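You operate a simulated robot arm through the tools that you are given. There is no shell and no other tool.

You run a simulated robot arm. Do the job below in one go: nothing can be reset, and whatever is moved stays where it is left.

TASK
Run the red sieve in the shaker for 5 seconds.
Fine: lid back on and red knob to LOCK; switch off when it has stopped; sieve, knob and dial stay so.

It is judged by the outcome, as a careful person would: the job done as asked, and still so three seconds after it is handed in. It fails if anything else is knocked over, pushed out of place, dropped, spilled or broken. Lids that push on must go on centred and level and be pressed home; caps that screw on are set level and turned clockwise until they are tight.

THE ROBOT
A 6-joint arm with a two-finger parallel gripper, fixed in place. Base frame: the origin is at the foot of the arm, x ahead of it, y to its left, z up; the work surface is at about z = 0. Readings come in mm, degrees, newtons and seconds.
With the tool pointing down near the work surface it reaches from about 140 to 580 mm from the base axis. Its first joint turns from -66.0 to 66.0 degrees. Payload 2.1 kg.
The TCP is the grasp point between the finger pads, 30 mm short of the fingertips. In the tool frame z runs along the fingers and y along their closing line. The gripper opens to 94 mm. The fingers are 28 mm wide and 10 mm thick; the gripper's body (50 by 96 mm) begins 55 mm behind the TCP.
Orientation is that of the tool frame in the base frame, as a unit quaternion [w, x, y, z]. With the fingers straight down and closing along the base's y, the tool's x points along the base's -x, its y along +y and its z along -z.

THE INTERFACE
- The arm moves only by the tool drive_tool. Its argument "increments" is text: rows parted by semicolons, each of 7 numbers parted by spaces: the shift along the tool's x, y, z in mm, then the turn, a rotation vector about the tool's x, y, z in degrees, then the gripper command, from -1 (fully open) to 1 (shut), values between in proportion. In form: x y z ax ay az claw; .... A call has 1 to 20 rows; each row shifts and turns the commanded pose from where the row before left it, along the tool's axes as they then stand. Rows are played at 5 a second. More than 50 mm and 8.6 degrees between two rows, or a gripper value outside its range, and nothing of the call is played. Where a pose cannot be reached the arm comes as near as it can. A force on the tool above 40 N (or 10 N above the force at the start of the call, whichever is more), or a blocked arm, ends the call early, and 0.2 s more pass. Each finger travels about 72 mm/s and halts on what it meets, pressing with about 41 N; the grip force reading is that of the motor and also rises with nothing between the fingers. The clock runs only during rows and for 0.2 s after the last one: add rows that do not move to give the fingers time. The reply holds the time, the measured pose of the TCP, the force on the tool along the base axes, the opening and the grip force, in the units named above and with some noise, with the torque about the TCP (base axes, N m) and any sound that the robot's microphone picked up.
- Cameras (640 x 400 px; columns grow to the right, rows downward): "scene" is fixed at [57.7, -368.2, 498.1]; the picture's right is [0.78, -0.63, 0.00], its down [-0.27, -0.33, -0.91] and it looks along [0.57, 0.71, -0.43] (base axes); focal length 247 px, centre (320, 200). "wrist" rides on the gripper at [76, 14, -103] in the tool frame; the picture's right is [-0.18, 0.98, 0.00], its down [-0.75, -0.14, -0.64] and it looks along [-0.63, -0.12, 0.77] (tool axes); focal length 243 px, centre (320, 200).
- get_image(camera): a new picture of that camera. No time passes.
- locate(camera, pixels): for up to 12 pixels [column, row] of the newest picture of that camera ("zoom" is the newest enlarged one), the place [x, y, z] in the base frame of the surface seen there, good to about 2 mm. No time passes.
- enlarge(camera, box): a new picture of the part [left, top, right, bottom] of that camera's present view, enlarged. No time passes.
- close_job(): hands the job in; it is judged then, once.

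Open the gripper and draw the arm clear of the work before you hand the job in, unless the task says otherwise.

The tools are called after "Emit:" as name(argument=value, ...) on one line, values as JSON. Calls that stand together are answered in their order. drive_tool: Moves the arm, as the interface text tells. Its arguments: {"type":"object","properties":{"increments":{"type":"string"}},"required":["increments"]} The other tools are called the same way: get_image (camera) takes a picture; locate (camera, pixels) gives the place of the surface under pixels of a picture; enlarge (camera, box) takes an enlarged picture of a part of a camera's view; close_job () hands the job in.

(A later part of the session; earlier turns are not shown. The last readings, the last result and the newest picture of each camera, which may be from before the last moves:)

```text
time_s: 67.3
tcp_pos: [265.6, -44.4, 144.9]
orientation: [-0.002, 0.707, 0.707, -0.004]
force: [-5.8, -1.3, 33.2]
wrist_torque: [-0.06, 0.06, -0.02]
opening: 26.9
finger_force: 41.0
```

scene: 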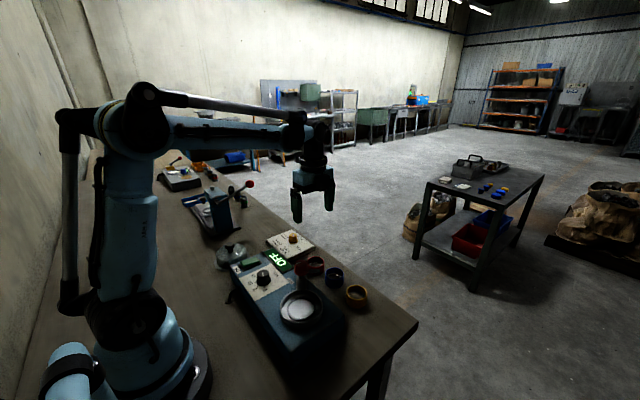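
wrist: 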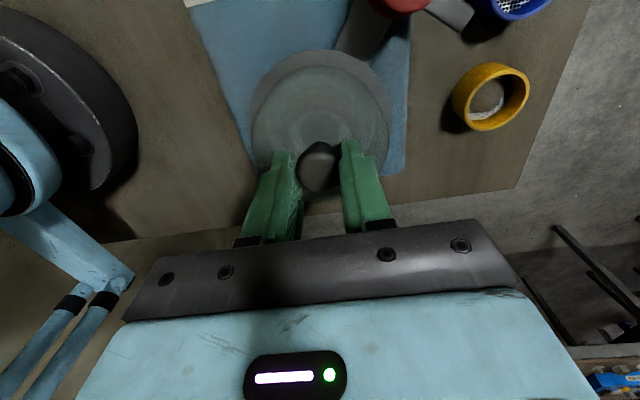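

It resists at 33 N. I release the knob, rise a bit, and inspect the lid; then I can press on top of the knob with closed fingers.

Emit:
drive_tool(increments="0 0 -0.5 0 0 0 1; 0 0 0 0 0 0 0.3; 0 0 0 0 0 0 0; 0 0 0 0 0 0 -0.3; 0 0 0 0 0 0 -0.3")

Emit:
drive_tool(increments="0 0 -15 0 0 0 -0.3; 0 0 -35 0 0 0 -0.3; -25 0 -20 0 0 0 -0.3; -25 0 0 0 0 0 -0.3; 0 0 0 0 0 0 -0.3; 0 0 0 0 0 0 -0.3")

Emit:
get_image(camera="wrist")

Emit:
enlarge(camera="scene", box=[270, 265, 340, 335])

```text
time_s: 68.5
tcp_pos: [264.2, -43.5, 143.1]
orientation: [-0.002, 0.708, 0.706, -0.004]
force: [0.6, -0.1, -0.9]
wrist_torque: [-0.03, -0.02, -0.04]
opening: 61.1
finger_force: 0.0
heard: snap
```

```text
time_s: 70.0
tcp_pos: [266.7, -95.7, 214.0]
orientation: [-0.002, 0.708, 0.706, -0.004]
force: [0.2, -1.0, -0.1]
wrist_torque: [0.02, -0.02, 0.02]
opening: 61.1
finger_force: 0.1
```

```text
taken
```

wrist: 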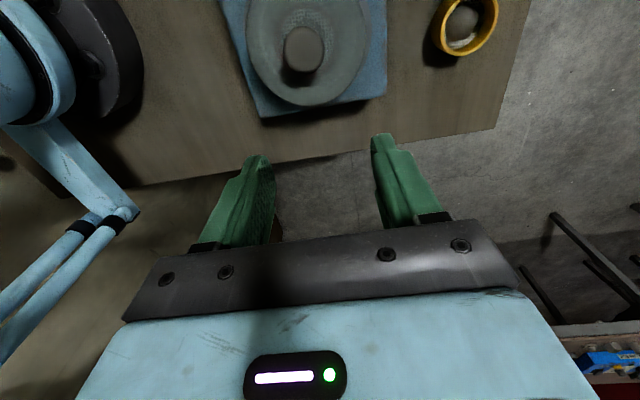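

```text
5.71 times, centred on (305, 300) of scene
```

zoom: 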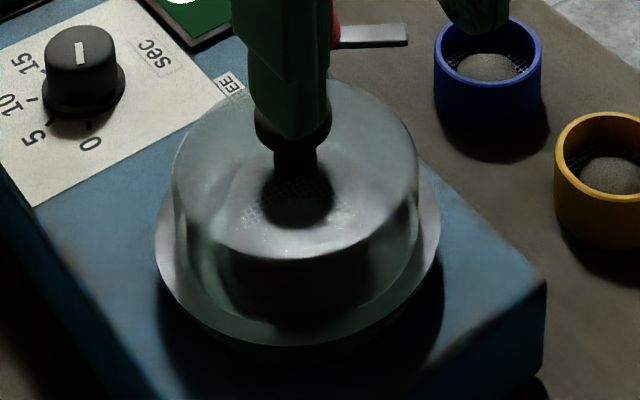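

I measure the knob top (originally 133.1) and flange (originally 76.3) for level.

Emit:
enlarge(camera="wrist", box=[235, 0, 385, 120])

Emit:
locate(camera="wrist", pixels=[[303, 48], [290, 45], [317, 45], [303, 33], [303, 62], [250, 30], [249, 45], [366, 45], [366, 30], [300, 104], [270, 90], [345, 88]])

Emit:
enlarge(camera="scene", box=[270, 265, 340, 335])

Emit:
locate(camera="zoom", pixels=[[158, 210], [162, 250], [437, 205], [434, 250], [200, 310], [400, 305], [250, 335], [340, 338], [300, 345], [426, 175], [165, 190]])

```text
3.33 times, centred on (310, 60) of wrist
```

zoom: 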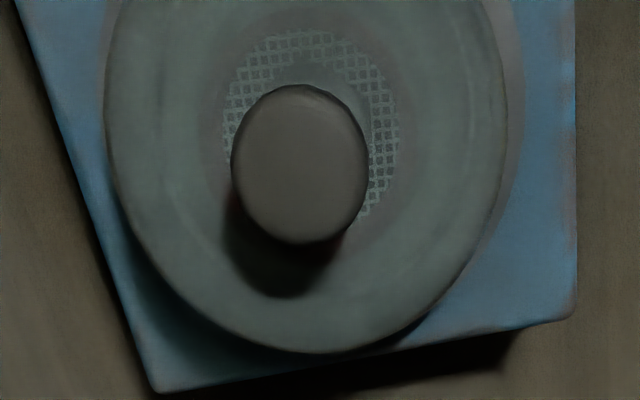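

```text
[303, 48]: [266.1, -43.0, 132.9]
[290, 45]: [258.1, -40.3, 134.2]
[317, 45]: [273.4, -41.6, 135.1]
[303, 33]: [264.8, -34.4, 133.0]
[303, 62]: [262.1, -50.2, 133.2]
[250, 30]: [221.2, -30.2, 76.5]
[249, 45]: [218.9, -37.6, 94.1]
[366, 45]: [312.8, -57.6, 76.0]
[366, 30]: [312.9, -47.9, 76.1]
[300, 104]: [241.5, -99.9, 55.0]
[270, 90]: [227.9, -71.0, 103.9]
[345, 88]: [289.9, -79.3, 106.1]
```

```text
5.71 times, centred on (305, 300) of scene
```

zoom: 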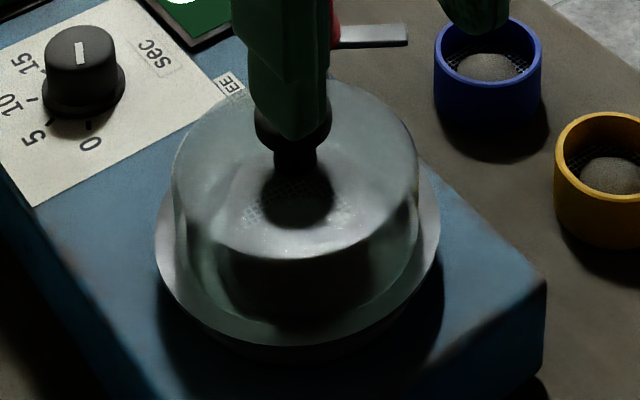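

```text
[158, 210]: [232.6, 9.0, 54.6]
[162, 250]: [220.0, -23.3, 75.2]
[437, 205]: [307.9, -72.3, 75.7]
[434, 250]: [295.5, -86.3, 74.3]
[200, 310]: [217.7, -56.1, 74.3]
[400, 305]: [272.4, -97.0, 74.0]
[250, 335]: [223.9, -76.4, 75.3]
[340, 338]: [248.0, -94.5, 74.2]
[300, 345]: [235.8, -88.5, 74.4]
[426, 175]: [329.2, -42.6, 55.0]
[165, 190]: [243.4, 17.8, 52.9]
```

Heights match the original seated values within error. For certainty I will press on the knob top with closed fingers; I first correct the slight tilt and close the gripper above the knob.

Emit:
drive_tool(increments="25 -0.9 -5 -0.49 0.16 -0.16 1; 26 -0.9 0 0 0 0 1; 0 0 10 0 0 0 1; 0 0 15 0 0 0 1; 0 0 15 0 0 0 1; 0 0 0 0 0 0 1; 0 0 0 0 0 0 1")

Emit:
drive_tool(increments="0 0 0 0 0 0 1")

Emit:
enlarge(camera="scene", box=[260, 235, 350, 315])

Emit:
get_image(camera="wrist")

```text
time_s: 71.5
tcp_pos: [264.5, -43.1, 181.3]
orientation: [0.001, 0.707, 0.708, 0.001]
force: [0.1, -0.7, -0.1]
wrist_torque: [0.0, 0.0, -0.04]
opening: 0.0
finger_force: 32.7
```

```text
time_s: 72.0
tcp_pos: [264.3, -44.0, 180.6]
orientation: [0.001, 0.706, 0.708, 0.001]
force: [0.1, 0.2, 0.5]
wrist_torque: [0.02, -0.02, 0.04]
opening: 0.2
finger_force: 33.1
```

```text
5.00 times, centred on (305, 275) of scene
```

zoom: 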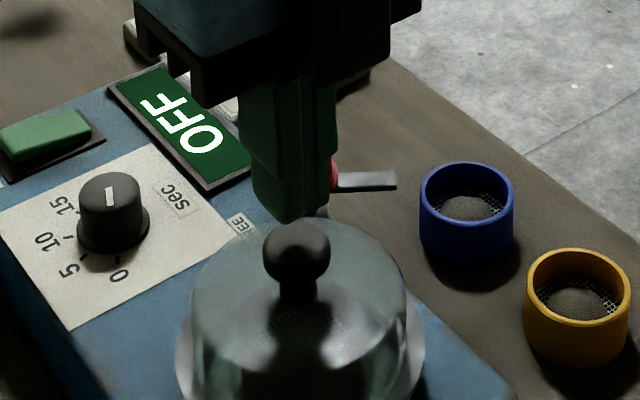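

```text
taken
```

wrist: 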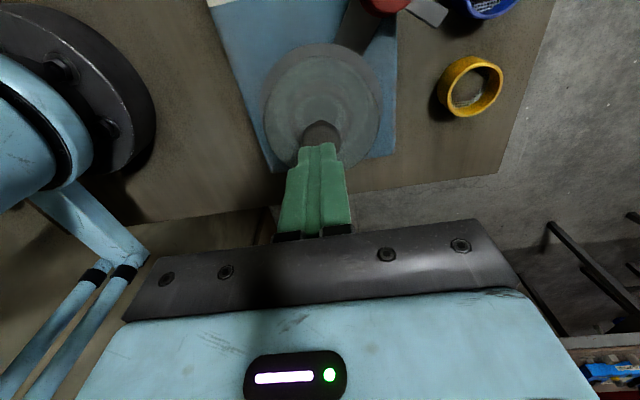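

Fingers are closed over the knob. I press down: approach to z≈165, then small steps until the force limit.

Emit:
drive_tool(increments="-0.7 0.4 8 0 0 0 1; 0 0 6 0 0 0 1; 0 0 0 0 0 0 1")

Emit:
drive_tool(increments="0 0 0.7 0 0 0 1; 0 0 0.7 0 0 0 1; 0 0 0.7 0 0 0 1; 0 0 0.7 0 0 0 1; 0 0 0.7 0 0 0 1; 0 0 0.7 0 0 0 1; 0 0 0 0 0 0 1")

```text
time_s: 72.8
tcp_pos: [263.5, -43.1, 165.7]
orientation: [0.0, 0.706, 0.708, 0.001]
force: [1.0, -0.1, -1.2]
wrist_torque: [0.0, 0.01, -0.02]
opening: 0.1
finger_force: 32.7
```

```text
time_s: 73.9
tcp_pos: [265.2, -43.4, 162.7]
orientation: [-0.002, 0.707, 0.707, 0.0]
force: [-1.5, 0.4, 6.0]
wrist_torque: [-0.03, 0.02, 0.0]
opening: 0.0
finger_force: 33.0
stopped in row 5: the force on the tool passed its limit at 45 N (the readings are from after the stop); the commanded pose is now the measured one
```

Pressed to 45 N on the knob with no further travel (top at z≈133): the lid is home. Now I rise and look at the red knob from above.

Emit:
drive_tool(increments="0 0 -10 0 0 0 1; 0 0 -30 0 0 0 1; 20 15 -27 0 0 0 -0.3; 20 20 0 0 0 0 -0.3; 18 16 0 0 0 0 -0.3; 0 0 0 0 0 0 -0.3; 0 0 0 0 0 0 -0.3")

Emit:
get_image(camera="wrist")

Emit:
enlarge(camera="wrist", box=[230, 30, 410, 160])

Emit:
enlarge(camera="scene", box=[260, 235, 350, 335])

```text
time_s: 75.5
tcp_pos: [314.4, 14.5, 228.6]
orientation: [-0.001, 0.707, 0.708, 0.0]
force: [-0.5, -0.7, 0.4]
wrist_torque: [0.0, -0.04, 0.0]
opening: 61.0
finger_force: 0.0
```

```text
taken
```

wrist: 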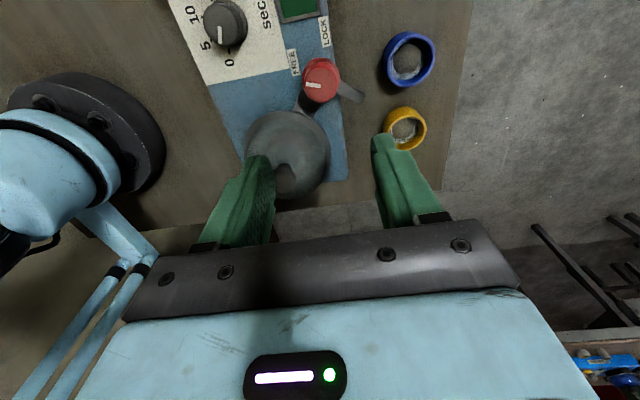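

```text
3.08 times, centred on (320, 95) of wrist
```

zoom: 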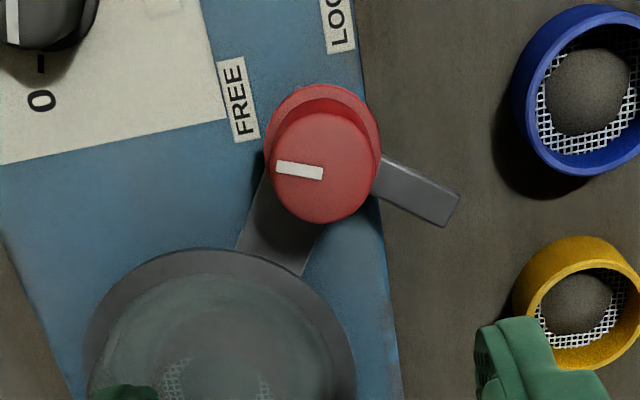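

```text
4.00 times, centred on (305, 285) of scene
```

zoom: 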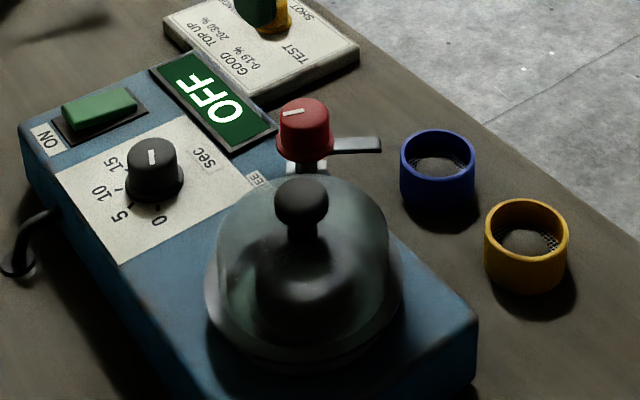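

I measure the knob top outline, flange, bar and lid flange.

Emit:
enlarge(camera="wrist", box=[295, 45, 370, 110])

Emit:
locate(camera="wrist", pixels=[[321, 84], [306, 84], [338, 84], [322, 70], [322, 98], [310, 73], [333, 96], [333, 73], [310, 95], [350, 94], [362, 97], [322, 60]])

Emit:
locate(camera="zoom", pixels=[[320, 200], [450, 255], [520, 290]])

```text
6.15 times, centred on (332, 78) of wrist
```

zoom: 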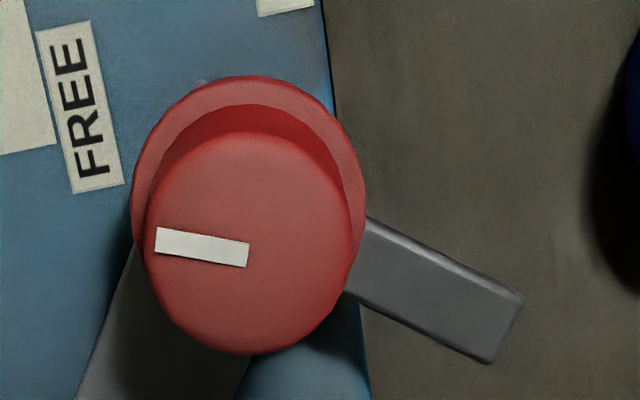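

```text
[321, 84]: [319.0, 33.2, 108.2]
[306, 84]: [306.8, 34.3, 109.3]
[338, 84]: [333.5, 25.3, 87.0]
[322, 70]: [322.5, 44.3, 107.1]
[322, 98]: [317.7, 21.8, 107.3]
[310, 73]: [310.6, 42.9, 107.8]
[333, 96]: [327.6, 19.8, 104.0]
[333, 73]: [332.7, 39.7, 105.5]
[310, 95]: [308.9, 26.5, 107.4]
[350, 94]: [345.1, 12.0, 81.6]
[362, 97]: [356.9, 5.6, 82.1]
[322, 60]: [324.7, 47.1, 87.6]
```

```text
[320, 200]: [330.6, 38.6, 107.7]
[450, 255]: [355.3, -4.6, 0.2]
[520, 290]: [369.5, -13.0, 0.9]
```

Knob axis ≈ (319.3,32.7), top z 107.5, flange z 87, bar z ≈82; pointer at about 161° and LOCK a quarter turn clockwise. I centre above it and turn the tool back 90° so I can then turn clockwise.

Emit:
drive_tool(increments="18.2 4.9 0 0 0 0 -0.3; 0 0 0 0 0 -8.5 -0.3; 0 0 0 0 0 -8.5 -0.3; 0 0 0 0 0 -8.5 -0.3; 0 0 0 0 0 -8.5 -0.3; 0 0 0 0 0 -8.5 -0.3; 0 0 0 0 0 -8.5 -0.3; 0 0 0 0 0 -8.5 -0.3; 0 0 0 0 0 -8.5 -0.3; 0 0 0 0 0 -8.5 -0.3; 0 0 0 0 0 -8.5 -0.3; 0 0 0 0 0 -5 -0.3; 0 0 40 0 0 0 -0.3; 0 0 25 0 0 0 -0.3; 0 0 0 0 0 0 -0.3; 0 0 0 0 0 0 -0.3")

Emit:
drive_tool(increments="0 0 0 0 0 0 -0.3")

Emit:
drive_tool(increments="0 0 0 0 0 0 -0.3")

Emit:
get_image(camera="wrist")

Emit:
enlarge(camera="scene", box=[260, 215, 350, 315])

```text
time_s: 78.9
tcp_pos: [320.5, 33.6, 164.5]
orientation: [-0.001, 0.0, 1.0, 0.001]
force: [-0.3, 0.4, -0.1]
wrist_torque: [0.0, -0.01, -0.01]
opening: 61.0
finger_force: 0.1
```

```text
time_s: 79.3
tcp_pos: [321.4, 32.3, 164.7]
orientation: [-0.001, -0.001, 1.0, 0.0]
force: [-0.5, 0.0, -0.5]
wrist_torque: [0.03, 0.0, 0.03]
opening: 61.2
finger_force: 0.1
```

```text
time_s: 79.7
tcp_pos: [320.3, 32.6, 164.1]
orientation: [-0.001, 0.0, 1.0, 0.001]
force: [0.4, 0.0, -0.4]
wrist_torque: [-0.01, 0.01, 0.0]
opening: 61.0
finger_force: 0.1
```

```text
taken
```

wrist: 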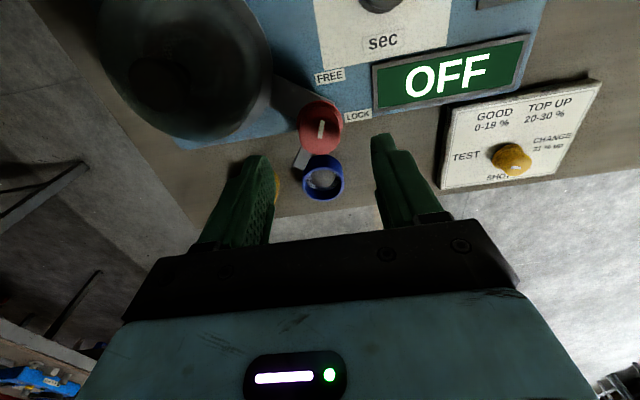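

```text
4.00 times, centred on (305, 265) of scene
```

zoom: 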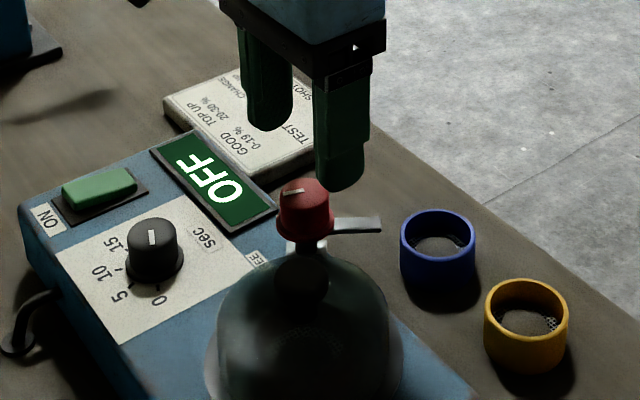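

I refine the knob's centre from this new view (knob top near wrist (321,133)).

Emit:
enlarge(camera="wrist", box=[285, 90, 360, 175])

Emit:
locate(camera="zoom", pixels=[[320, 200]])

```text
4.71 times, centred on (322, 132) of wrist
```

zoom: 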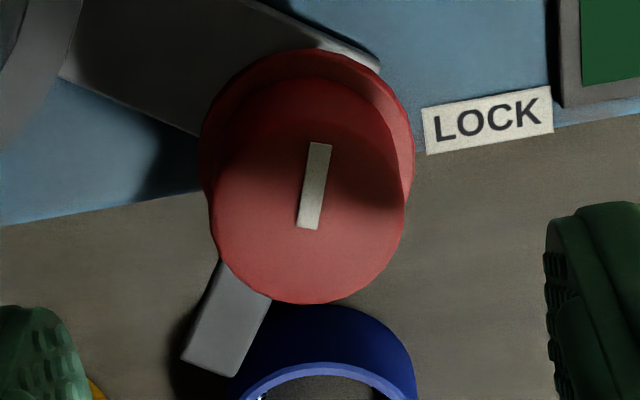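

```text
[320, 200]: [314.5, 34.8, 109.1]
```

Emit:
locate(camera="zoom", pixels=[[306, 220], [216, 215], [400, 215], [306, 298], [240, 270], [375, 270], [320, 146], [305, 226], [210, 355], [250, 300], [235, 150], [380, 150]])

```text
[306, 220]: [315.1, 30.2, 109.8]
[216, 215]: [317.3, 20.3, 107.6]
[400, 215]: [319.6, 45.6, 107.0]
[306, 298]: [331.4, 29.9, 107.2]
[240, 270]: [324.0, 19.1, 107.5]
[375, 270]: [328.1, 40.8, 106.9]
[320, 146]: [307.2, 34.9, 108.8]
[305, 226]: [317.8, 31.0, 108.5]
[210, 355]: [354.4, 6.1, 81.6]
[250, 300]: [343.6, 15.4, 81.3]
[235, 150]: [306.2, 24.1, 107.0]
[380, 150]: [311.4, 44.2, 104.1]
```

Axis ≈ (318.7,32.6), pointer at 160°. I shift 2 mm in -x, descend to z≈120 and close.

Emit:
drive_tool(increments="2 0 20 0 0 0 -0.3; 0 0 18 0 0 0 -0.3; 0 0 6 0 0 0 -0.3; 0 0 0 0 0 0 -0.3; 0 0 0 0 0 0 -0.3")

Emit:
drive_tool(increments="0 0 0 0 0 0 -0.3")

Emit:
drive_tool(increments="0 0 0 0 0 0 -0.3")

Emit:
enlarge(camera="scene", box=[270, 215, 350, 305])

```text
time_s: 80.9
tcp_pos: [317.5, 33.0, 121.6]
orientation: [-0.001, -0.001, 1.0, 0.0]
force: [-0.1, -0.5, 0.8]
wrist_torque: [-0.01, 0.02, 0.03]
opening: 60.9
finger_force: 0.0
```

```text
time_s: 81.3
tcp_pos: [318.2, 33.1, 123.0]
orientation: [0.0, -0.001, 1.0, 0.001]
force: [0.0, 0.3, 0.7]
wrist_torque: [-0.02, -0.02, -0.03]
opening: 60.8
finger_force: 0.2
```

```text
time_s: 81.7
tcp_pos: [318.4, 33.1, 121.5]
orientation: [0.0, 0.0, 1.0, 0.001]
force: [0.8, 0.9, 0.3]
wrist_torque: [0.01, 0.02, -0.03]
opening: 61.3
finger_force: 0.1
```

```text
4.44 times, centred on (310, 260) of scene
```

zoom: 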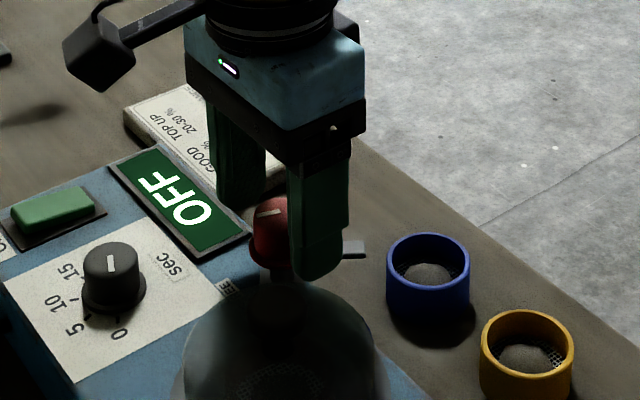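

Positioned (318.1,33.1,122). I close on the knob.

Emit:
drive_tool(increments="0 0 1 0 0 0 -0.1; 0 0 0 0 0 0 0.2; 0 0 0 0 0 0 0.35; 0 0 0 0 0 0 0.5; 0 0 0 0 0 0 1; 0 0 0 0 0 0 1; 0 0 0 0 0 0 1")

```text
time_s: 83.3
tcp_pos: [318.1, 33.0, 119.0]
orientation: [-0.001, -0.001, 1.0, 0.0]
force: [0.9, -1.0, -2.7]
wrist_torque: [-0.03, -0.03, 0.02]
opening: 29.0
finger_force: 45.2
```

Gripped at 29 mm. I turn clockwise (tool +z) in stages, watching the torque.

Emit:
drive_tool(increments="0 0 0 0 0 3 1; 0 0 0 0 0 6 1; 0 0 0 0 0 6 1; 0 0 0 0 0 6 1; 0 0 0 0 0 6 1; 0 0 0 0 0 3 1; 0 0 0 0 0 0 1")

Emit:
enlarge(camera="scene", box=[270, 225, 350, 315])

```text
time_s: 84.9
tcp_pos: [317.8, 33.0, 119.9]
orientation: [-0.002, 0.259, 0.966, 0.001]
force: [-9.3, 3.2, 30.9]
wrist_torque: [0.18, 0.57, -0.02]
opening: 29.3
finger_force: 45.1
```

```text
4.44 times, centred on (310, 270) of scene
```

zoom: 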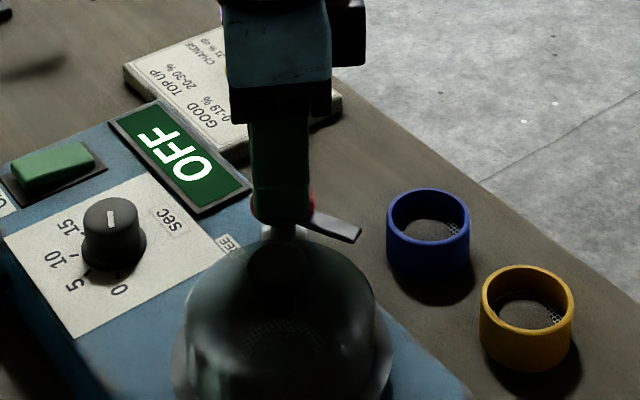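

The bar follows. There is 31 N upward force, so I relieve ~0.7 mm in z and continue turning.

Emit:
drive_tool(increments="0 0 -0.7 0 0 0 1; 0 0 0 0 0 0 1")

Emit:
drive_tool(increments="0 0 0 0 0 5 1; 0 0 0 0 0 5 1; 0 0 0 0 0 5 1; 0 0 0 0 0 5 1; 0 0 0 0 0 0 1")

```text
time_s: 85.5
tcp_pos: [318.5, 31.7, 120.5]
orientation: [0.0, 0.258, 0.966, 0.0]
force: [-0.1, 2.2, -16.7]
wrist_torque: [0.58, 0.69, 0.0]
opening: 29.0
finger_force: 44.7
```

```text
time_s: 86.7
tcp_pos: [318.3, 31.8, 120.3]
orientation: [-0.001, 0.423, 0.906, 0.0]
force: [5.5, 4.2, -26.6]
wrist_torque: [-0.12, -0.31, 0.02]
opening: 29.0
finger_force: 45.5
```

Rotated 50°. Slight z correction (+0.3) and continue.

Emit:
drive_tool(increments="0 0 0.35 0 0 4 1; 0 0 0 0 0 5 1; 0 0 0 0 0 5 1; 0 0 0 0 0 4 1; 0 0 0 0 0 0 1")

Emit:
enlarge(camera="scene", box=[270, 235, 350, 325])

```text
time_s: 87.9
tcp_pos: [318.6, 33.6, 121.3]
orientation: [-0.002, 0.559, 0.829, 0.001]
force: [7.0, 3.0, 20.3]
wrist_torque: [0.39, -0.13, 0.03]
opening: 29.0
finger_force: 45.3
```

```text
4.44 times, centred on (310, 280) of scene
```

zoom: 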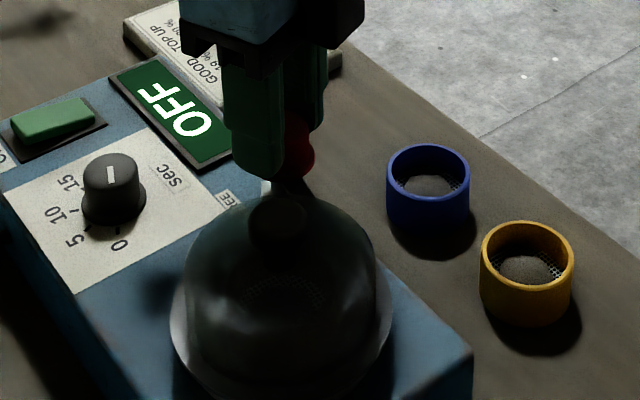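

Rotated 68° so far with low torque about z. I turn on to 90°.

Emit:
drive_tool(increments="0 0 -0.15 0 0 4 1; 0 0 0 0 0 4 1; 0 0 0 0 0 4 1; 0 0 0 0 0 4 1; 0 0 0 0 0 0 1")

Emit:
drive_tool(increments="0 0 0 0 0 3 1; 0 0 0 0 0 3 1; 0 0 0 0 0 0 1")

Emit:
get_image(camera="wrist")

```text
time_s: 89.1
tcp_pos: [319.8, 32.2, 120.5]
orientation: [-0.001, 0.669, 0.743, 0.0]
force: [11.7, 4.7, 32.2]
wrist_torque: [-0.11, -0.51, -0.06]
opening: 29.0
finger_force: 45.1
```

```text
time_s: 89.9
tcp_pos: [318.5, 33.2, 119.7]
orientation: [-0.001, 0.707, 0.707, 0.001]
force: [16.9, 4.8, 11.2]
wrist_torque: [-0.1, -0.51, 0.06]
opening: 29.2
finger_force: 44.9
```

```text
taken
```

wrist: 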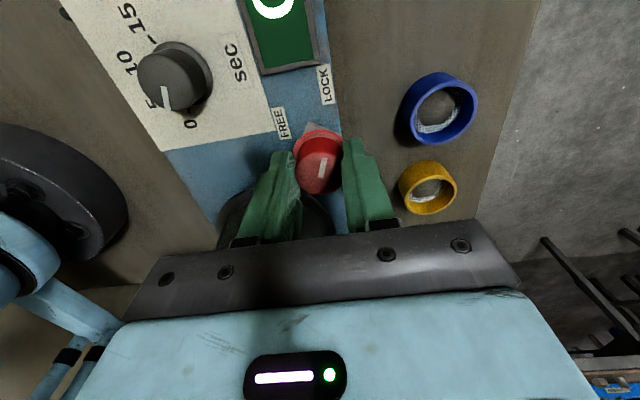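

Turned 90°; the pointer now aims at LOCK. I relieve the side force and open, then rise to inspect.

Emit:
drive_tool(increments="0 0.6 0 0 0 0 1; 0 0 0 0 0 0 0.35; 0 0 0 0 0 0 0.2; 0 0 0 0 0 0 -0.1; 0 0 0 0 0 0 -0.3; 0 0 0 0 0 0 -0.3")

Emit:
drive_tool(increments="0 0 -15 0 0 0 -0.3; 0 0 -40 0 0 0 -0.3; -20 0 -40 0 0 0 -0.3; 0 0 -14 0 0 0 -0.3; 0 0 0 0 0 0 -0.3; 0 0 0 0 0 0 -0.3")

Emit:
get_image(camera="wrist")

Emit:
enlarge(camera="wrist", box=[250, 30, 400, 150])

Emit:
enlarge(camera="scene", box=[265, 235, 345, 325])

```text
time_s: 91.3
tcp_pos: [319.4, 31.7, 120.0]
orientation: [-0.001, 0.707, 0.708, 0.0]
force: [-1.1, -0.6, 0.2]
wrist_torque: [-0.01, -0.03, 0.0]
opening: 61.3
finger_force: 0.2
```

```text
time_s: 92.7
tcp_pos: [320.7, 14.7, 231.4]
orientation: [-0.001, 0.706, 0.708, 0.0]
force: [-0.3, 0.9, 0.0]
wrist_torque: [-0.02, 0.0, 0.02]
opening: 60.8
finger_force: 0.0
```

```text
taken
```

wrist: 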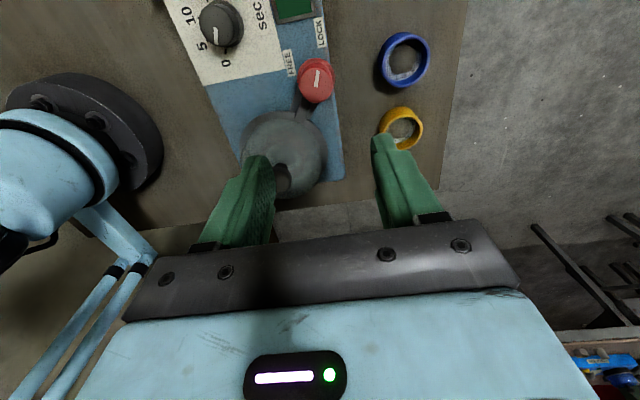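

```text
3.33 times, centred on (325, 90) of wrist
```

zoom: 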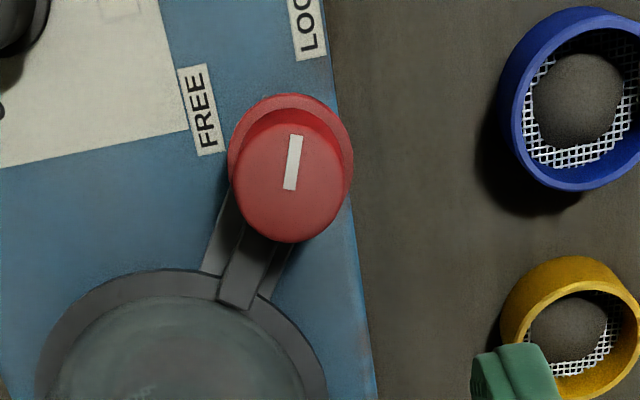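

```text
4.44 times, centred on (305, 280) of scene
```

zoom: 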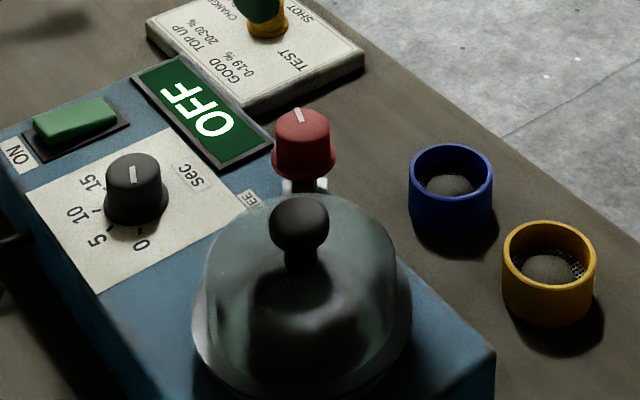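

The bar now reaches over the lid's flange. I measure pointer and bar angles.

Emit:
enlarge(camera="wrist", box=[280, 40, 360, 130])

Emit:
locate(camera="wrist", pixels=[[313, 86], [316, 71], [295, 120], [300, 108], [307, 104], [314, 85], [293, 121], [320, 32], [291, 62]])

```text
4.44 times, centred on (320, 85) of wrist
```

zoom: 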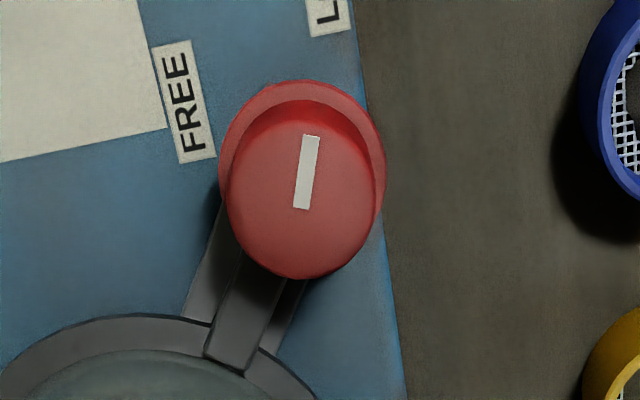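

```text
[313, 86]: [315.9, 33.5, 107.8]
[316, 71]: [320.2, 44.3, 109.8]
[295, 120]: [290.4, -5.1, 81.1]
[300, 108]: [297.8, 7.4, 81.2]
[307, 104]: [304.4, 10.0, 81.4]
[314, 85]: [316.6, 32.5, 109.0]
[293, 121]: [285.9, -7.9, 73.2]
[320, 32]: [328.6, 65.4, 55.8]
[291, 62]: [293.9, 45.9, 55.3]
```

Pointer now at ~71° and the bar points at the lid centre: locked. Next the dial; I move above it for a close view.

Emit:
drive_tool(increments="14 -20 0 0 0 0 -0.3; 14 -20 10 0 0 0 -0.3; 14 -20 10 0 0 0 -0.3; 15 -19 10 0 0 0 -0.3; 0 0 0 0 0 0 -0.3; 0 0 0 0 0 0 -0.3")

Emit:
get_image(camera="wrist")

Emit:
enlarge(camera="wrist", box=[260, 40, 380, 150])

```text
time_s: 94.1
tcp_pos: [242.0, 69.7, 202.7]
orientation: [-0.001, 0.706, 0.708, 0.0]
force: [-0.1, -0.4, -0.5]
wrist_torque: [0.02, 0.03, 0.04]
opening: 60.7
finger_force: 0.0
```

```text
taken
```

wrist: 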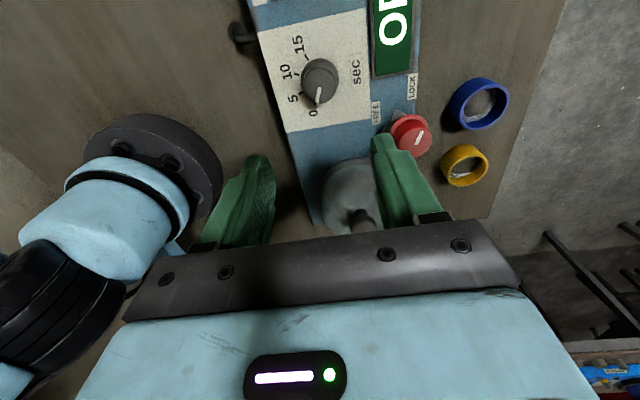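

```text
3.64 times, centred on (320, 95) of wrist
```

zoom: 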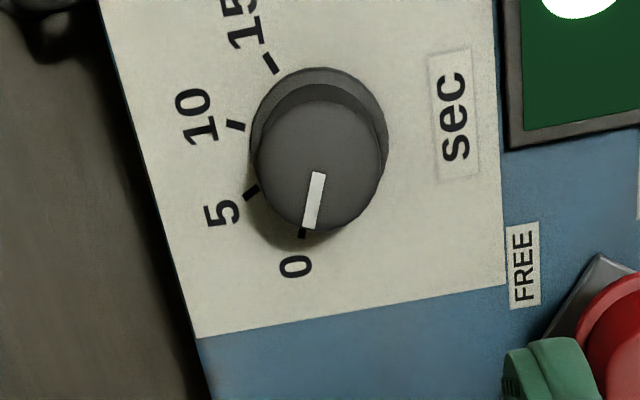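

I zoom tighter and measure the dial's top outline and ticks.

Emit:
enlarge(camera="wrist", box=[280, 40, 350, 120])

Emit:
locate(camera="zoom", pixels=[[320, 205], [320, 250], [312, 300], [302, 308], [225, 240], [235, 110], [280, 25], [240, 180], [420, 180], [320, 275], [260, 260], [385, 260]])

```text
5.00 times, centred on (315, 80) of wrist
```

zoom: 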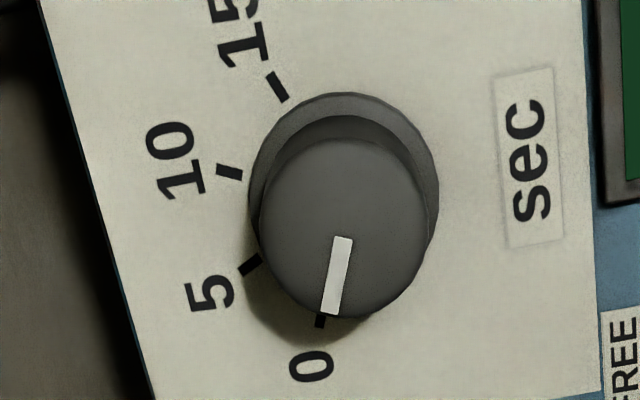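

```text
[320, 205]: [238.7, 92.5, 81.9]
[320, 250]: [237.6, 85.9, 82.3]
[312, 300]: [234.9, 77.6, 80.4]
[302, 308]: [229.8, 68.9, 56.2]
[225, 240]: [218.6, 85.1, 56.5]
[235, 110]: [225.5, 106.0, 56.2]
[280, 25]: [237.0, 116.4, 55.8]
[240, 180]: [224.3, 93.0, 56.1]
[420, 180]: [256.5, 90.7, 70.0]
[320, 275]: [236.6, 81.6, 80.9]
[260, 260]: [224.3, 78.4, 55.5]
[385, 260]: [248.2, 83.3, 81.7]
```

Emit:
locate(camera="zoom", pixels=[[345, 228], [264, 228], [426, 228], [345, 142], [345, 314], [343, 240], [329, 311], [319, 322], [248, 266], [228, 172], [276, 85], [345, 100]])

```text
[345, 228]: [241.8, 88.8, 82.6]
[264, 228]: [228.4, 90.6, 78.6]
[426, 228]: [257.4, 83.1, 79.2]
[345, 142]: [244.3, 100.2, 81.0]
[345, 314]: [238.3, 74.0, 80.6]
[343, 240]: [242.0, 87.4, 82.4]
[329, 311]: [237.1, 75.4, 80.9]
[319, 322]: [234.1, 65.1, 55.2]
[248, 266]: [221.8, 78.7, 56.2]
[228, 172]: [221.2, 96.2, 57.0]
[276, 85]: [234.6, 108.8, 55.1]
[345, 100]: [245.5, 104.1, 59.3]
```

Dial axis ≈ (242,87.2), pointer at ~249°, tick 5 at ~203°: a clockwise turn of ~46°. I centre above, pre-rotate the tool by -46° and descend to z≈125.

Emit:
drive_tool(increments="17.5 0 0 0 0 0 -0.3; 0 0 0 0 0 -8 -0.3; 0 0 0 0 0 -8 -0.3; 0 0 0 0 0 -8 -0.3; 0 0 0 0 0 -8 -0.3; 0 0 0 0 0 -8 -0.3; 0 0 0 0 0 -6 -0.3; 0 0 40 0 0 0 -0.3; 0 0 36 0 0 0 -0.3; 0 0 0 0 0 0 -0.3; 0 0 0 0 0 0 -0.3")

Emit:
drive_tool(increments="0 0 0 0 0 0 -0.3")

Emit:
drive_tool(increments="0 0 0 0 0 0 -0.3")

Emit:
get_image(camera="wrist")

Emit:
enlarge(camera="scene", box=[220, 220, 320, 310])

```text
time_s: 96.5
tcp_pos: [240.3, 87.7, 123.5]
orientation: [-0.001, 0.374, 0.928, 0.0]
force: [1.0, -0.3, 0.0]
wrist_torque: [-0.02, 0.01, -0.03]
opening: 61.1
finger_force: 0.1
```

```text
time_s: 96.9
tcp_pos: [240.3, 87.1, 122.5]
orientation: [-0.001, 0.374, 0.927, 0.002]
force: [0.0, 0.5, 0.1]
wrist_torque: [0.0, 0.02, 0.0]
opening: 61.2
finger_force: 0.0
```

```text
time_s: 97.3
tcp_pos: [239.4, 86.8, 123.4]
orientation: [-0.002, 0.374, 0.928, 0.001]
force: [1.1, 0.9, -0.1]
wrist_torque: [-0.03, 0.0, 0.0]
opening: 61.3
finger_force: 0.0
```

```text
taken
```

wrist: 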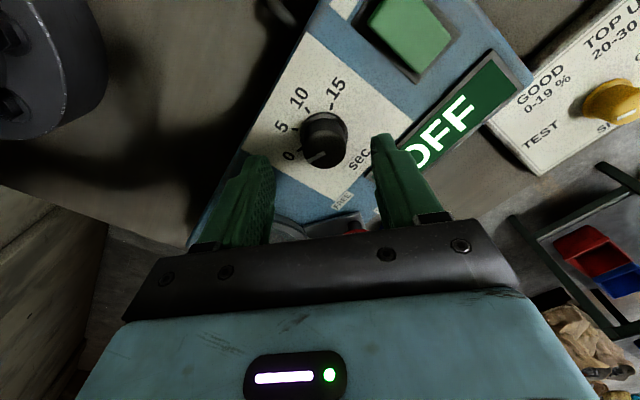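

```text
4.44 times, centred on (270, 265) of scene
```

zoom: 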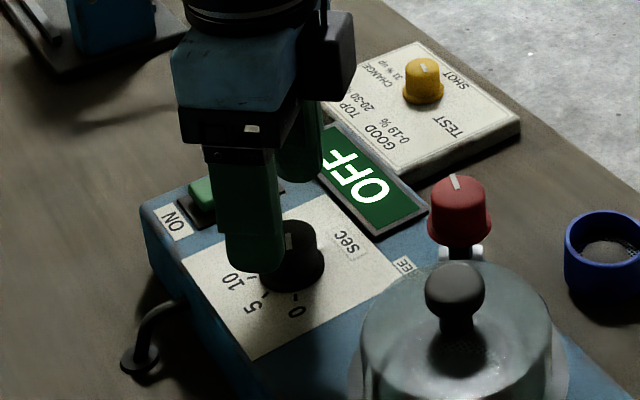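

Average TCP (240.0,87.2). I re-check the dial centre from this view before gripping.

Emit:
enlarge(camera="wrist", box=[280, 90, 370, 190])

Emit:
locate(camera="wrist", pixels=[[325, 145], [306, 145], [345, 145], [325, 127], [325, 165], [312, 132], [338, 160], [338, 132], [312, 160]])

```text
4.00 times, centred on (325, 140) of wrist
```

zoom: 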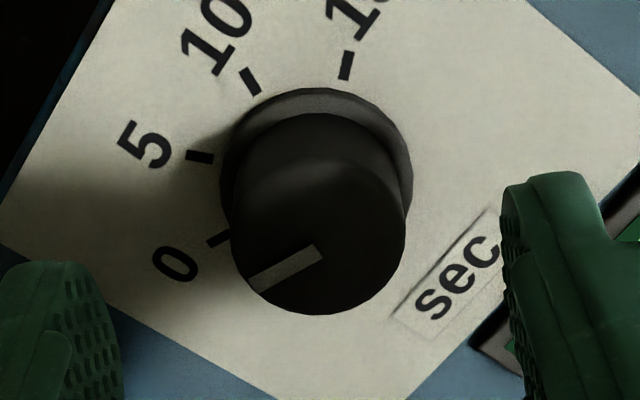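

```text
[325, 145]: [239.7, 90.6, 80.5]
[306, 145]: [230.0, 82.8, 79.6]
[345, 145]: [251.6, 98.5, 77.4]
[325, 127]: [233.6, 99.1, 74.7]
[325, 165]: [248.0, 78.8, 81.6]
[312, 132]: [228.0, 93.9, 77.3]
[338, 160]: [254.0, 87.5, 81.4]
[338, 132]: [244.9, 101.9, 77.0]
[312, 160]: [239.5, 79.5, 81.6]
```

Axis (241.8,87.5) confirmed. I shift, descend to z≈95 (tips 65, above the skirt), and grip the dial.

Emit:
drive_tool(increments="-1.2 1.5 14 0 0 0 -0.3; 0 0 14 0 0 0 -0.3; 0 0 0 0 0 0 -0.3; 0 0 0 0 0 0 -0.3")

Emit:
drive_tool(increments="0 0 0 0 0 0 -0.3")

Emit:
enlarge(camera="scene", box=[220, 230, 310, 310])

```text
time_s: 98.3
tcp_pos: [242.6, 88.3, 95.5]
orientation: [-0.002, 0.374, 0.927, 0.001]
force: [0.0, 0.2, -0.9]
wrist_torque: [-0.04, 0.01, 0.02]
opening: 61.1
finger_force: 0.0
```

```text
time_s: 98.7
tcp_pos: [243.0, 88.5, 94.9]
orientation: [-0.001, 0.374, 0.927, 0.001]
force: [0.0, 0.1, -0.7]
wrist_torque: [0.0, 0.0, 0.0]
opening: 61.2
finger_force: 0.1
```

```text
5.00 times, centred on (265, 270) of scene
```

zoom: 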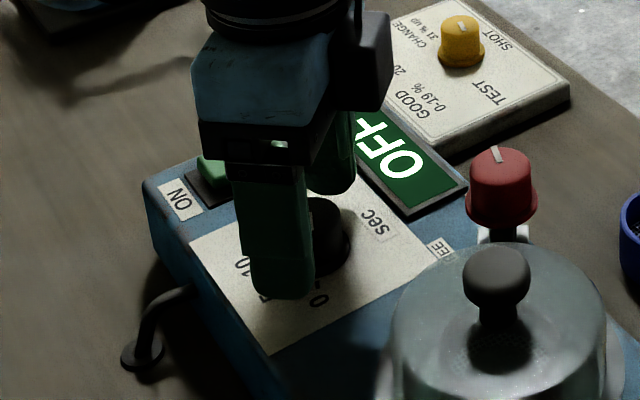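

Small correction of -1.3 mm along the closing line, then close.

Emit:
drive_tool(increments="0 -1.2 0 0 0 0 0; 0 0 0 0 0 0 0.2; 0 0 0 0 0 0 0.35; 0 0 0 0 0 0 0.5; 0 0 0 0 0 0 1; 0 0 0 0 0 0 1; 0 0 0 0 0 0 1")

```text
time_s: 100.3
tcp_pos: [241.2, 87.9, 96.7]
orientation: [0.001, 0.374, 0.927, 0.003]
force: [17.0, 21.8, -1.8]
wrist_torque: [0.85, -0.01, 0.02]
opening: 28.8
finger_force: 45.5
```

The knob pushes back along the closing line, so I undo about 0.9 mm of that shift, then turn clockwise in steps.

Emit:
drive_tool(increments="0 0.9 0 0 0 0 1; 0 0 0 0 0 0 1")

Emit:
drive_tool(increments="0 0 0 0 0 4 1; 0 0 0 0 0 6 1; 0 0 0 0 0 6 1; 0 0 0 0 0 4 1; 0 0 0 0 0 0 1")

```text
time_s: 100.9
tcp_pos: [243.7, 89.3, 95.5]
orientation: [-0.001, 0.374, 0.927, 0.002]
force: [-2.0, 2.1, 3.6]
wrist_torque: [-0.18, -0.18, -0.04]
opening: 28.8
finger_force: 45.1
stopped in row 2: the force on the tool passed its limit at 41 N (the readings are from after the stop); the commanded pose is now the measured one
```

```text
time_s: 102.2
tcp_pos: [243.0, 87.6, 96.3]
orientation: [-0.002, 0.529, 0.849, 0.002]
force: [-0.8, 1.8, 3.3]
wrist_torque: [-0.15, -0.1, 0.02]
opening: 28.6
finger_force: 45.4
stopped in row 5: the force on the tool passed its limit at 41 N (the readings are from after the stop); the commanded pose is now the measured one
```

Rotated 20° so far (with brief force limit stops). I continue in smaller steps.

Emit:
drive_tool(increments="0 0 0 0 0 3 1; 0 0 0 0 0 3 1; 0 0 0 0 0 3 1; 0 0 0 0 0 0 1")

Emit:
drive_tool(increments="0 0 0 0 0 3 1; 0 0 0 0 0 3 1; 0 0 0 0 0 3 1; 0 0 0 0 0 0 1")

```text
time_s: 103.2
tcp_pos: [243.6, 87.9, 95.5]
orientation: [-0.004, 0.595, 0.804, 0.003]
force: [-3.1, 7.6, -33.4]
wrist_torque: [0.28, 0.07, -0.02]
opening: 29.0
finger_force: 45.4
```

```text
time_s: 104.2
tcp_pos: [243.4, 88.8, 96.8]
orientation: [-0.003, 0.656, 0.755, 0.001]
force: [-8.2, -1.5, 35.6]
wrist_torque: [0.64, 0.45, -0.02]
opening: 28.7
finger_force: 44.7
```

Rotated 38°. Final 8° follows.

Emit:
drive_tool(increments="0 0 -0.3 0 0 3 1; 0 0 0 0 0 3 1; 0 0 0 0 0 2 1; 0 0 0 0 0 0 1")

Emit:
get_image(camera="wrist")

Emit:
enlarge(camera="wrist", box=[270, 70, 370, 200])

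```text
time_s: 105.2
tcp_pos: [241.6, 88.2, 95.5]
orientation: [-0.002, 0.707, 0.707, 0.002]
force: [2.2, -6.3, 40.1]
wrist_torque: [-0.13, -0.09, 0.02]
opening: 29.0
finger_force: 45.0
```

```text
taken
```

wrist: 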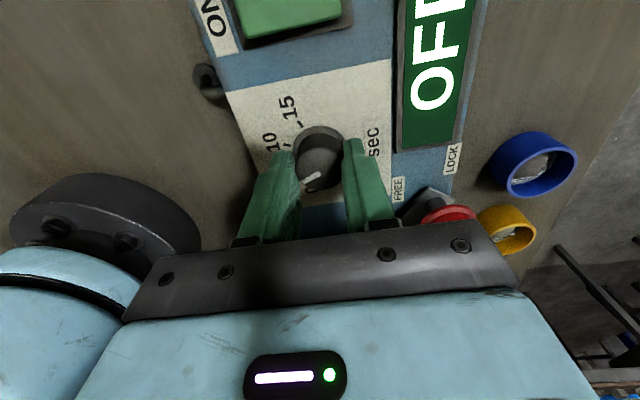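

```text
3.08 times, centred on (320, 135) of wrist
```

zoom: 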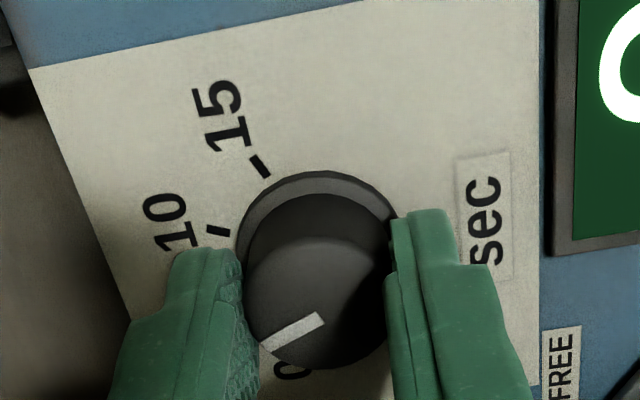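

The pointer now is at ~202.5°, matching tick 5 (≈203°). I release, rise and verify.

Emit:
drive_tool(increments="0 0 -0.5 0 0 0 1; 0 0 0 0 0 0 0.35; 0 0 0 0 0 0 0.2; 0 0 0 0 0 0 -0.1; 0 0 0 0 0 0 -0.3; 0 0 0 0 0 0 -0.3")

Emit:
drive_tool(increments="0 0 -15 0 0 0 -0.3; 0 0 -40 0 0 0 -0.3; -18 0 -40 0 0 0 -0.3; 0 0 -14 0 0 0 -0.3; 0 0 0 0 0 0 -0.3; 0 0 0 0 0 0 -0.3")

Emit:
get_image(camera="wrist")

Emit:
enlarge(camera="wrist", box=[280, 40, 350, 120])

Emit:
enlarge(camera="scene", box=[230, 245, 310, 315])

```text
time_s: 106.6
tcp_pos: [241.7, 87.7, 96.2]
orientation: [-0.003, 0.708, 0.706, 0.002]
force: [-0.6, -0.1, 0.7]
wrist_torque: [0.0, -0.01, 0.01]
opening: 61.0
finger_force: 0.1
```

```text
time_s: 108.0
tcp_pos: [241.9, 67.8, 205.8]
orientation: [-0.004, 0.707, 0.707, 0.002]
force: [0.0, 0.3, -0.1]
wrist_torque: [0.0, 0.0, -0.01]
opening: 61.0
finger_force: 0.0
```

```text
taken
```

wrist: 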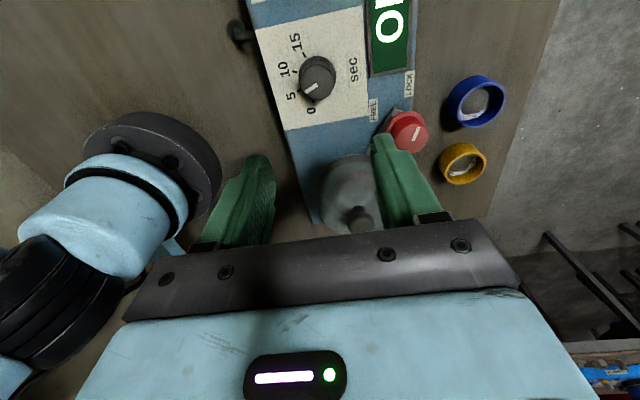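

```text
5.00 times, centred on (315, 80) of wrist
```

zoom: 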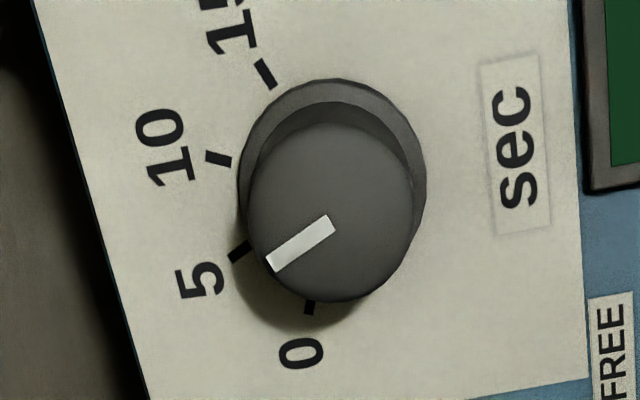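

```text
5.71 times, centred on (270, 280) of scene
```

zoom: 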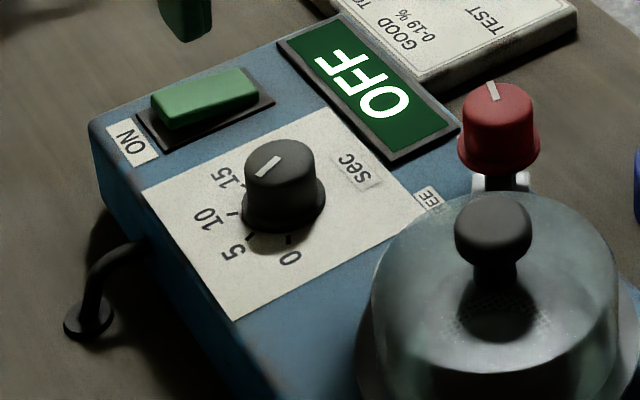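

The dial points at 5 and the knob at LOCK. Now I close the fingers and go above the ON end of the rocker (226,168), also correcting the small tilt.

Emit:
drive_tool(increments="25 -4 0 -0.16 -0.48 0 0.3; 25 -4 0 0 0 0 1; 25 -4 20 0 0 0 1; 25 -4 25 0 0 0 1; 0 0 30 0 0 0 1; 0 0 12 0 0 0 1; 0 0 0 0 0 0 1; 0 0 0 0 0 0 1")

Emit:
drive_tool(increments="0 0 0 0 0 0 1")

Emit:
get_image(camera="wrist")

Emit:
enlarge(camera="scene", box=[215, 210, 305, 290])

Emit:
enlarge(camera="wrist", box=[270, 70, 390, 200])

```text
time_s: 109.8
tcp_pos: [228.0, 168.4, 119.8]
orientation: [0.0, 0.706, 0.708, -0.002]
force: [0.0, -0.3, 0.2]
wrist_torque: [0.05, 0.0, 0.0]
opening: 0.0
finger_force: 33.2
```

```text
time_s: 110.2
tcp_pos: [227.7, 171.0, 117.9]
orientation: [0.001, 0.707, 0.708, 0.0]
force: [0.5, 0.0, -0.5]
wrist_torque: [0.0, 0.0, -0.03]
opening: 0.2
finger_force: 33.1
```

```text
taken
```

wrist: 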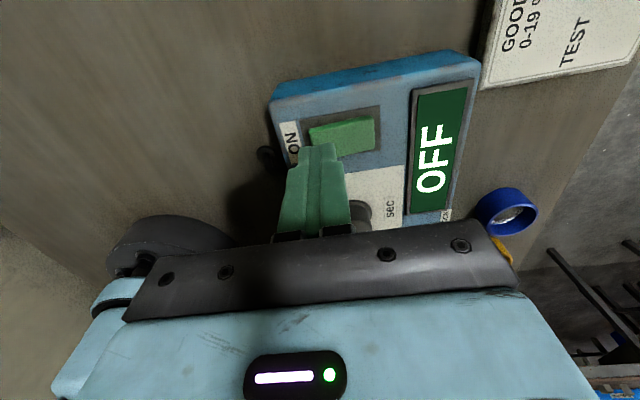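

```text
5.00 times, centred on (260, 250) of scene
```

zoom: 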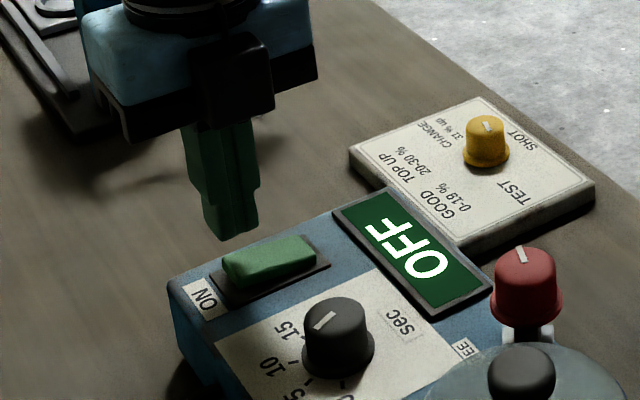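

```text
3.08 times, centred on (330, 135) of wrist
```

zoom: 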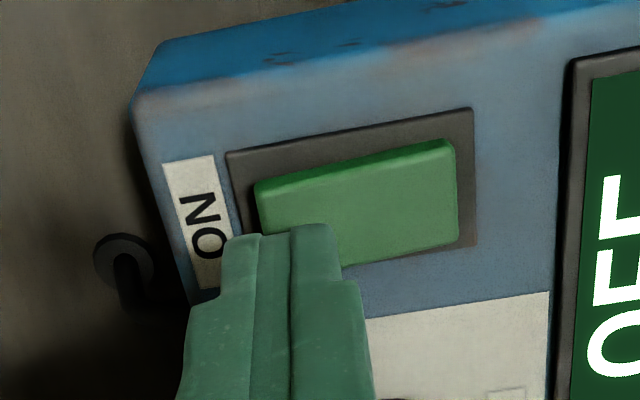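

The fingertip is over the ON half. I verify the rocker's corners once more.

Emit:
locate(camera="zoom", pixels=[[264, 188], [448, 152], [452, 236], [380, 200], [350, 262], [270, 215], [350, 175], [240, 250], [465, 120], [240, 165]])

```text
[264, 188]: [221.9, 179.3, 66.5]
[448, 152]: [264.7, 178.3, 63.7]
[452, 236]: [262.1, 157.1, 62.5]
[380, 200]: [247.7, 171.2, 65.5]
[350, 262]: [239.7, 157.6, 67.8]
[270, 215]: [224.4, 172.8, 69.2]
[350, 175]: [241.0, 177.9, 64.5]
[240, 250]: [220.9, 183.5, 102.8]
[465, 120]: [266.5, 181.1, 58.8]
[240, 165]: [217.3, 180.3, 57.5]
```

Rocker spans x 221–264, y 157–179; the TCP at x≈228 is right for ON. I descend to just above it, then press in small steps.

Emit:
drive_tool(increments="-1 -1 10 0 0 0 1; 0 0 6 0 0 0 1; 0 0 0 0 0 0 1")

Emit:
drive_tool(increments="0 0 1.2 0 0 0 1; 0 0 1.2 0 0 0 1; 0 0 1 0 0 0 1; 0 0 1 0 0 0 1; 0 0 0 0 0 0 1")

```text
time_s: 111.0
tcp_pos: [226.5, 170.4, 101.7]
orientation: [0.001, 0.706, 0.708, 0.0]
force: [-0.5, 0.1, -0.1]
wrist_torque: [0.05, 0.03, 0.0]
opening: 0.0
finger_force: 32.7
```

```text
time_s: 112.2
tcp_pos: [226.2, 168.4, 98.9]
orientation: [-0.001, 0.707, 0.707, -0.001]
force: [-0.7, 0.0, 0.6]
wrist_torque: [-0.01, 0.0, 0.0]
opening: 0.0
finger_force: 33.0
```

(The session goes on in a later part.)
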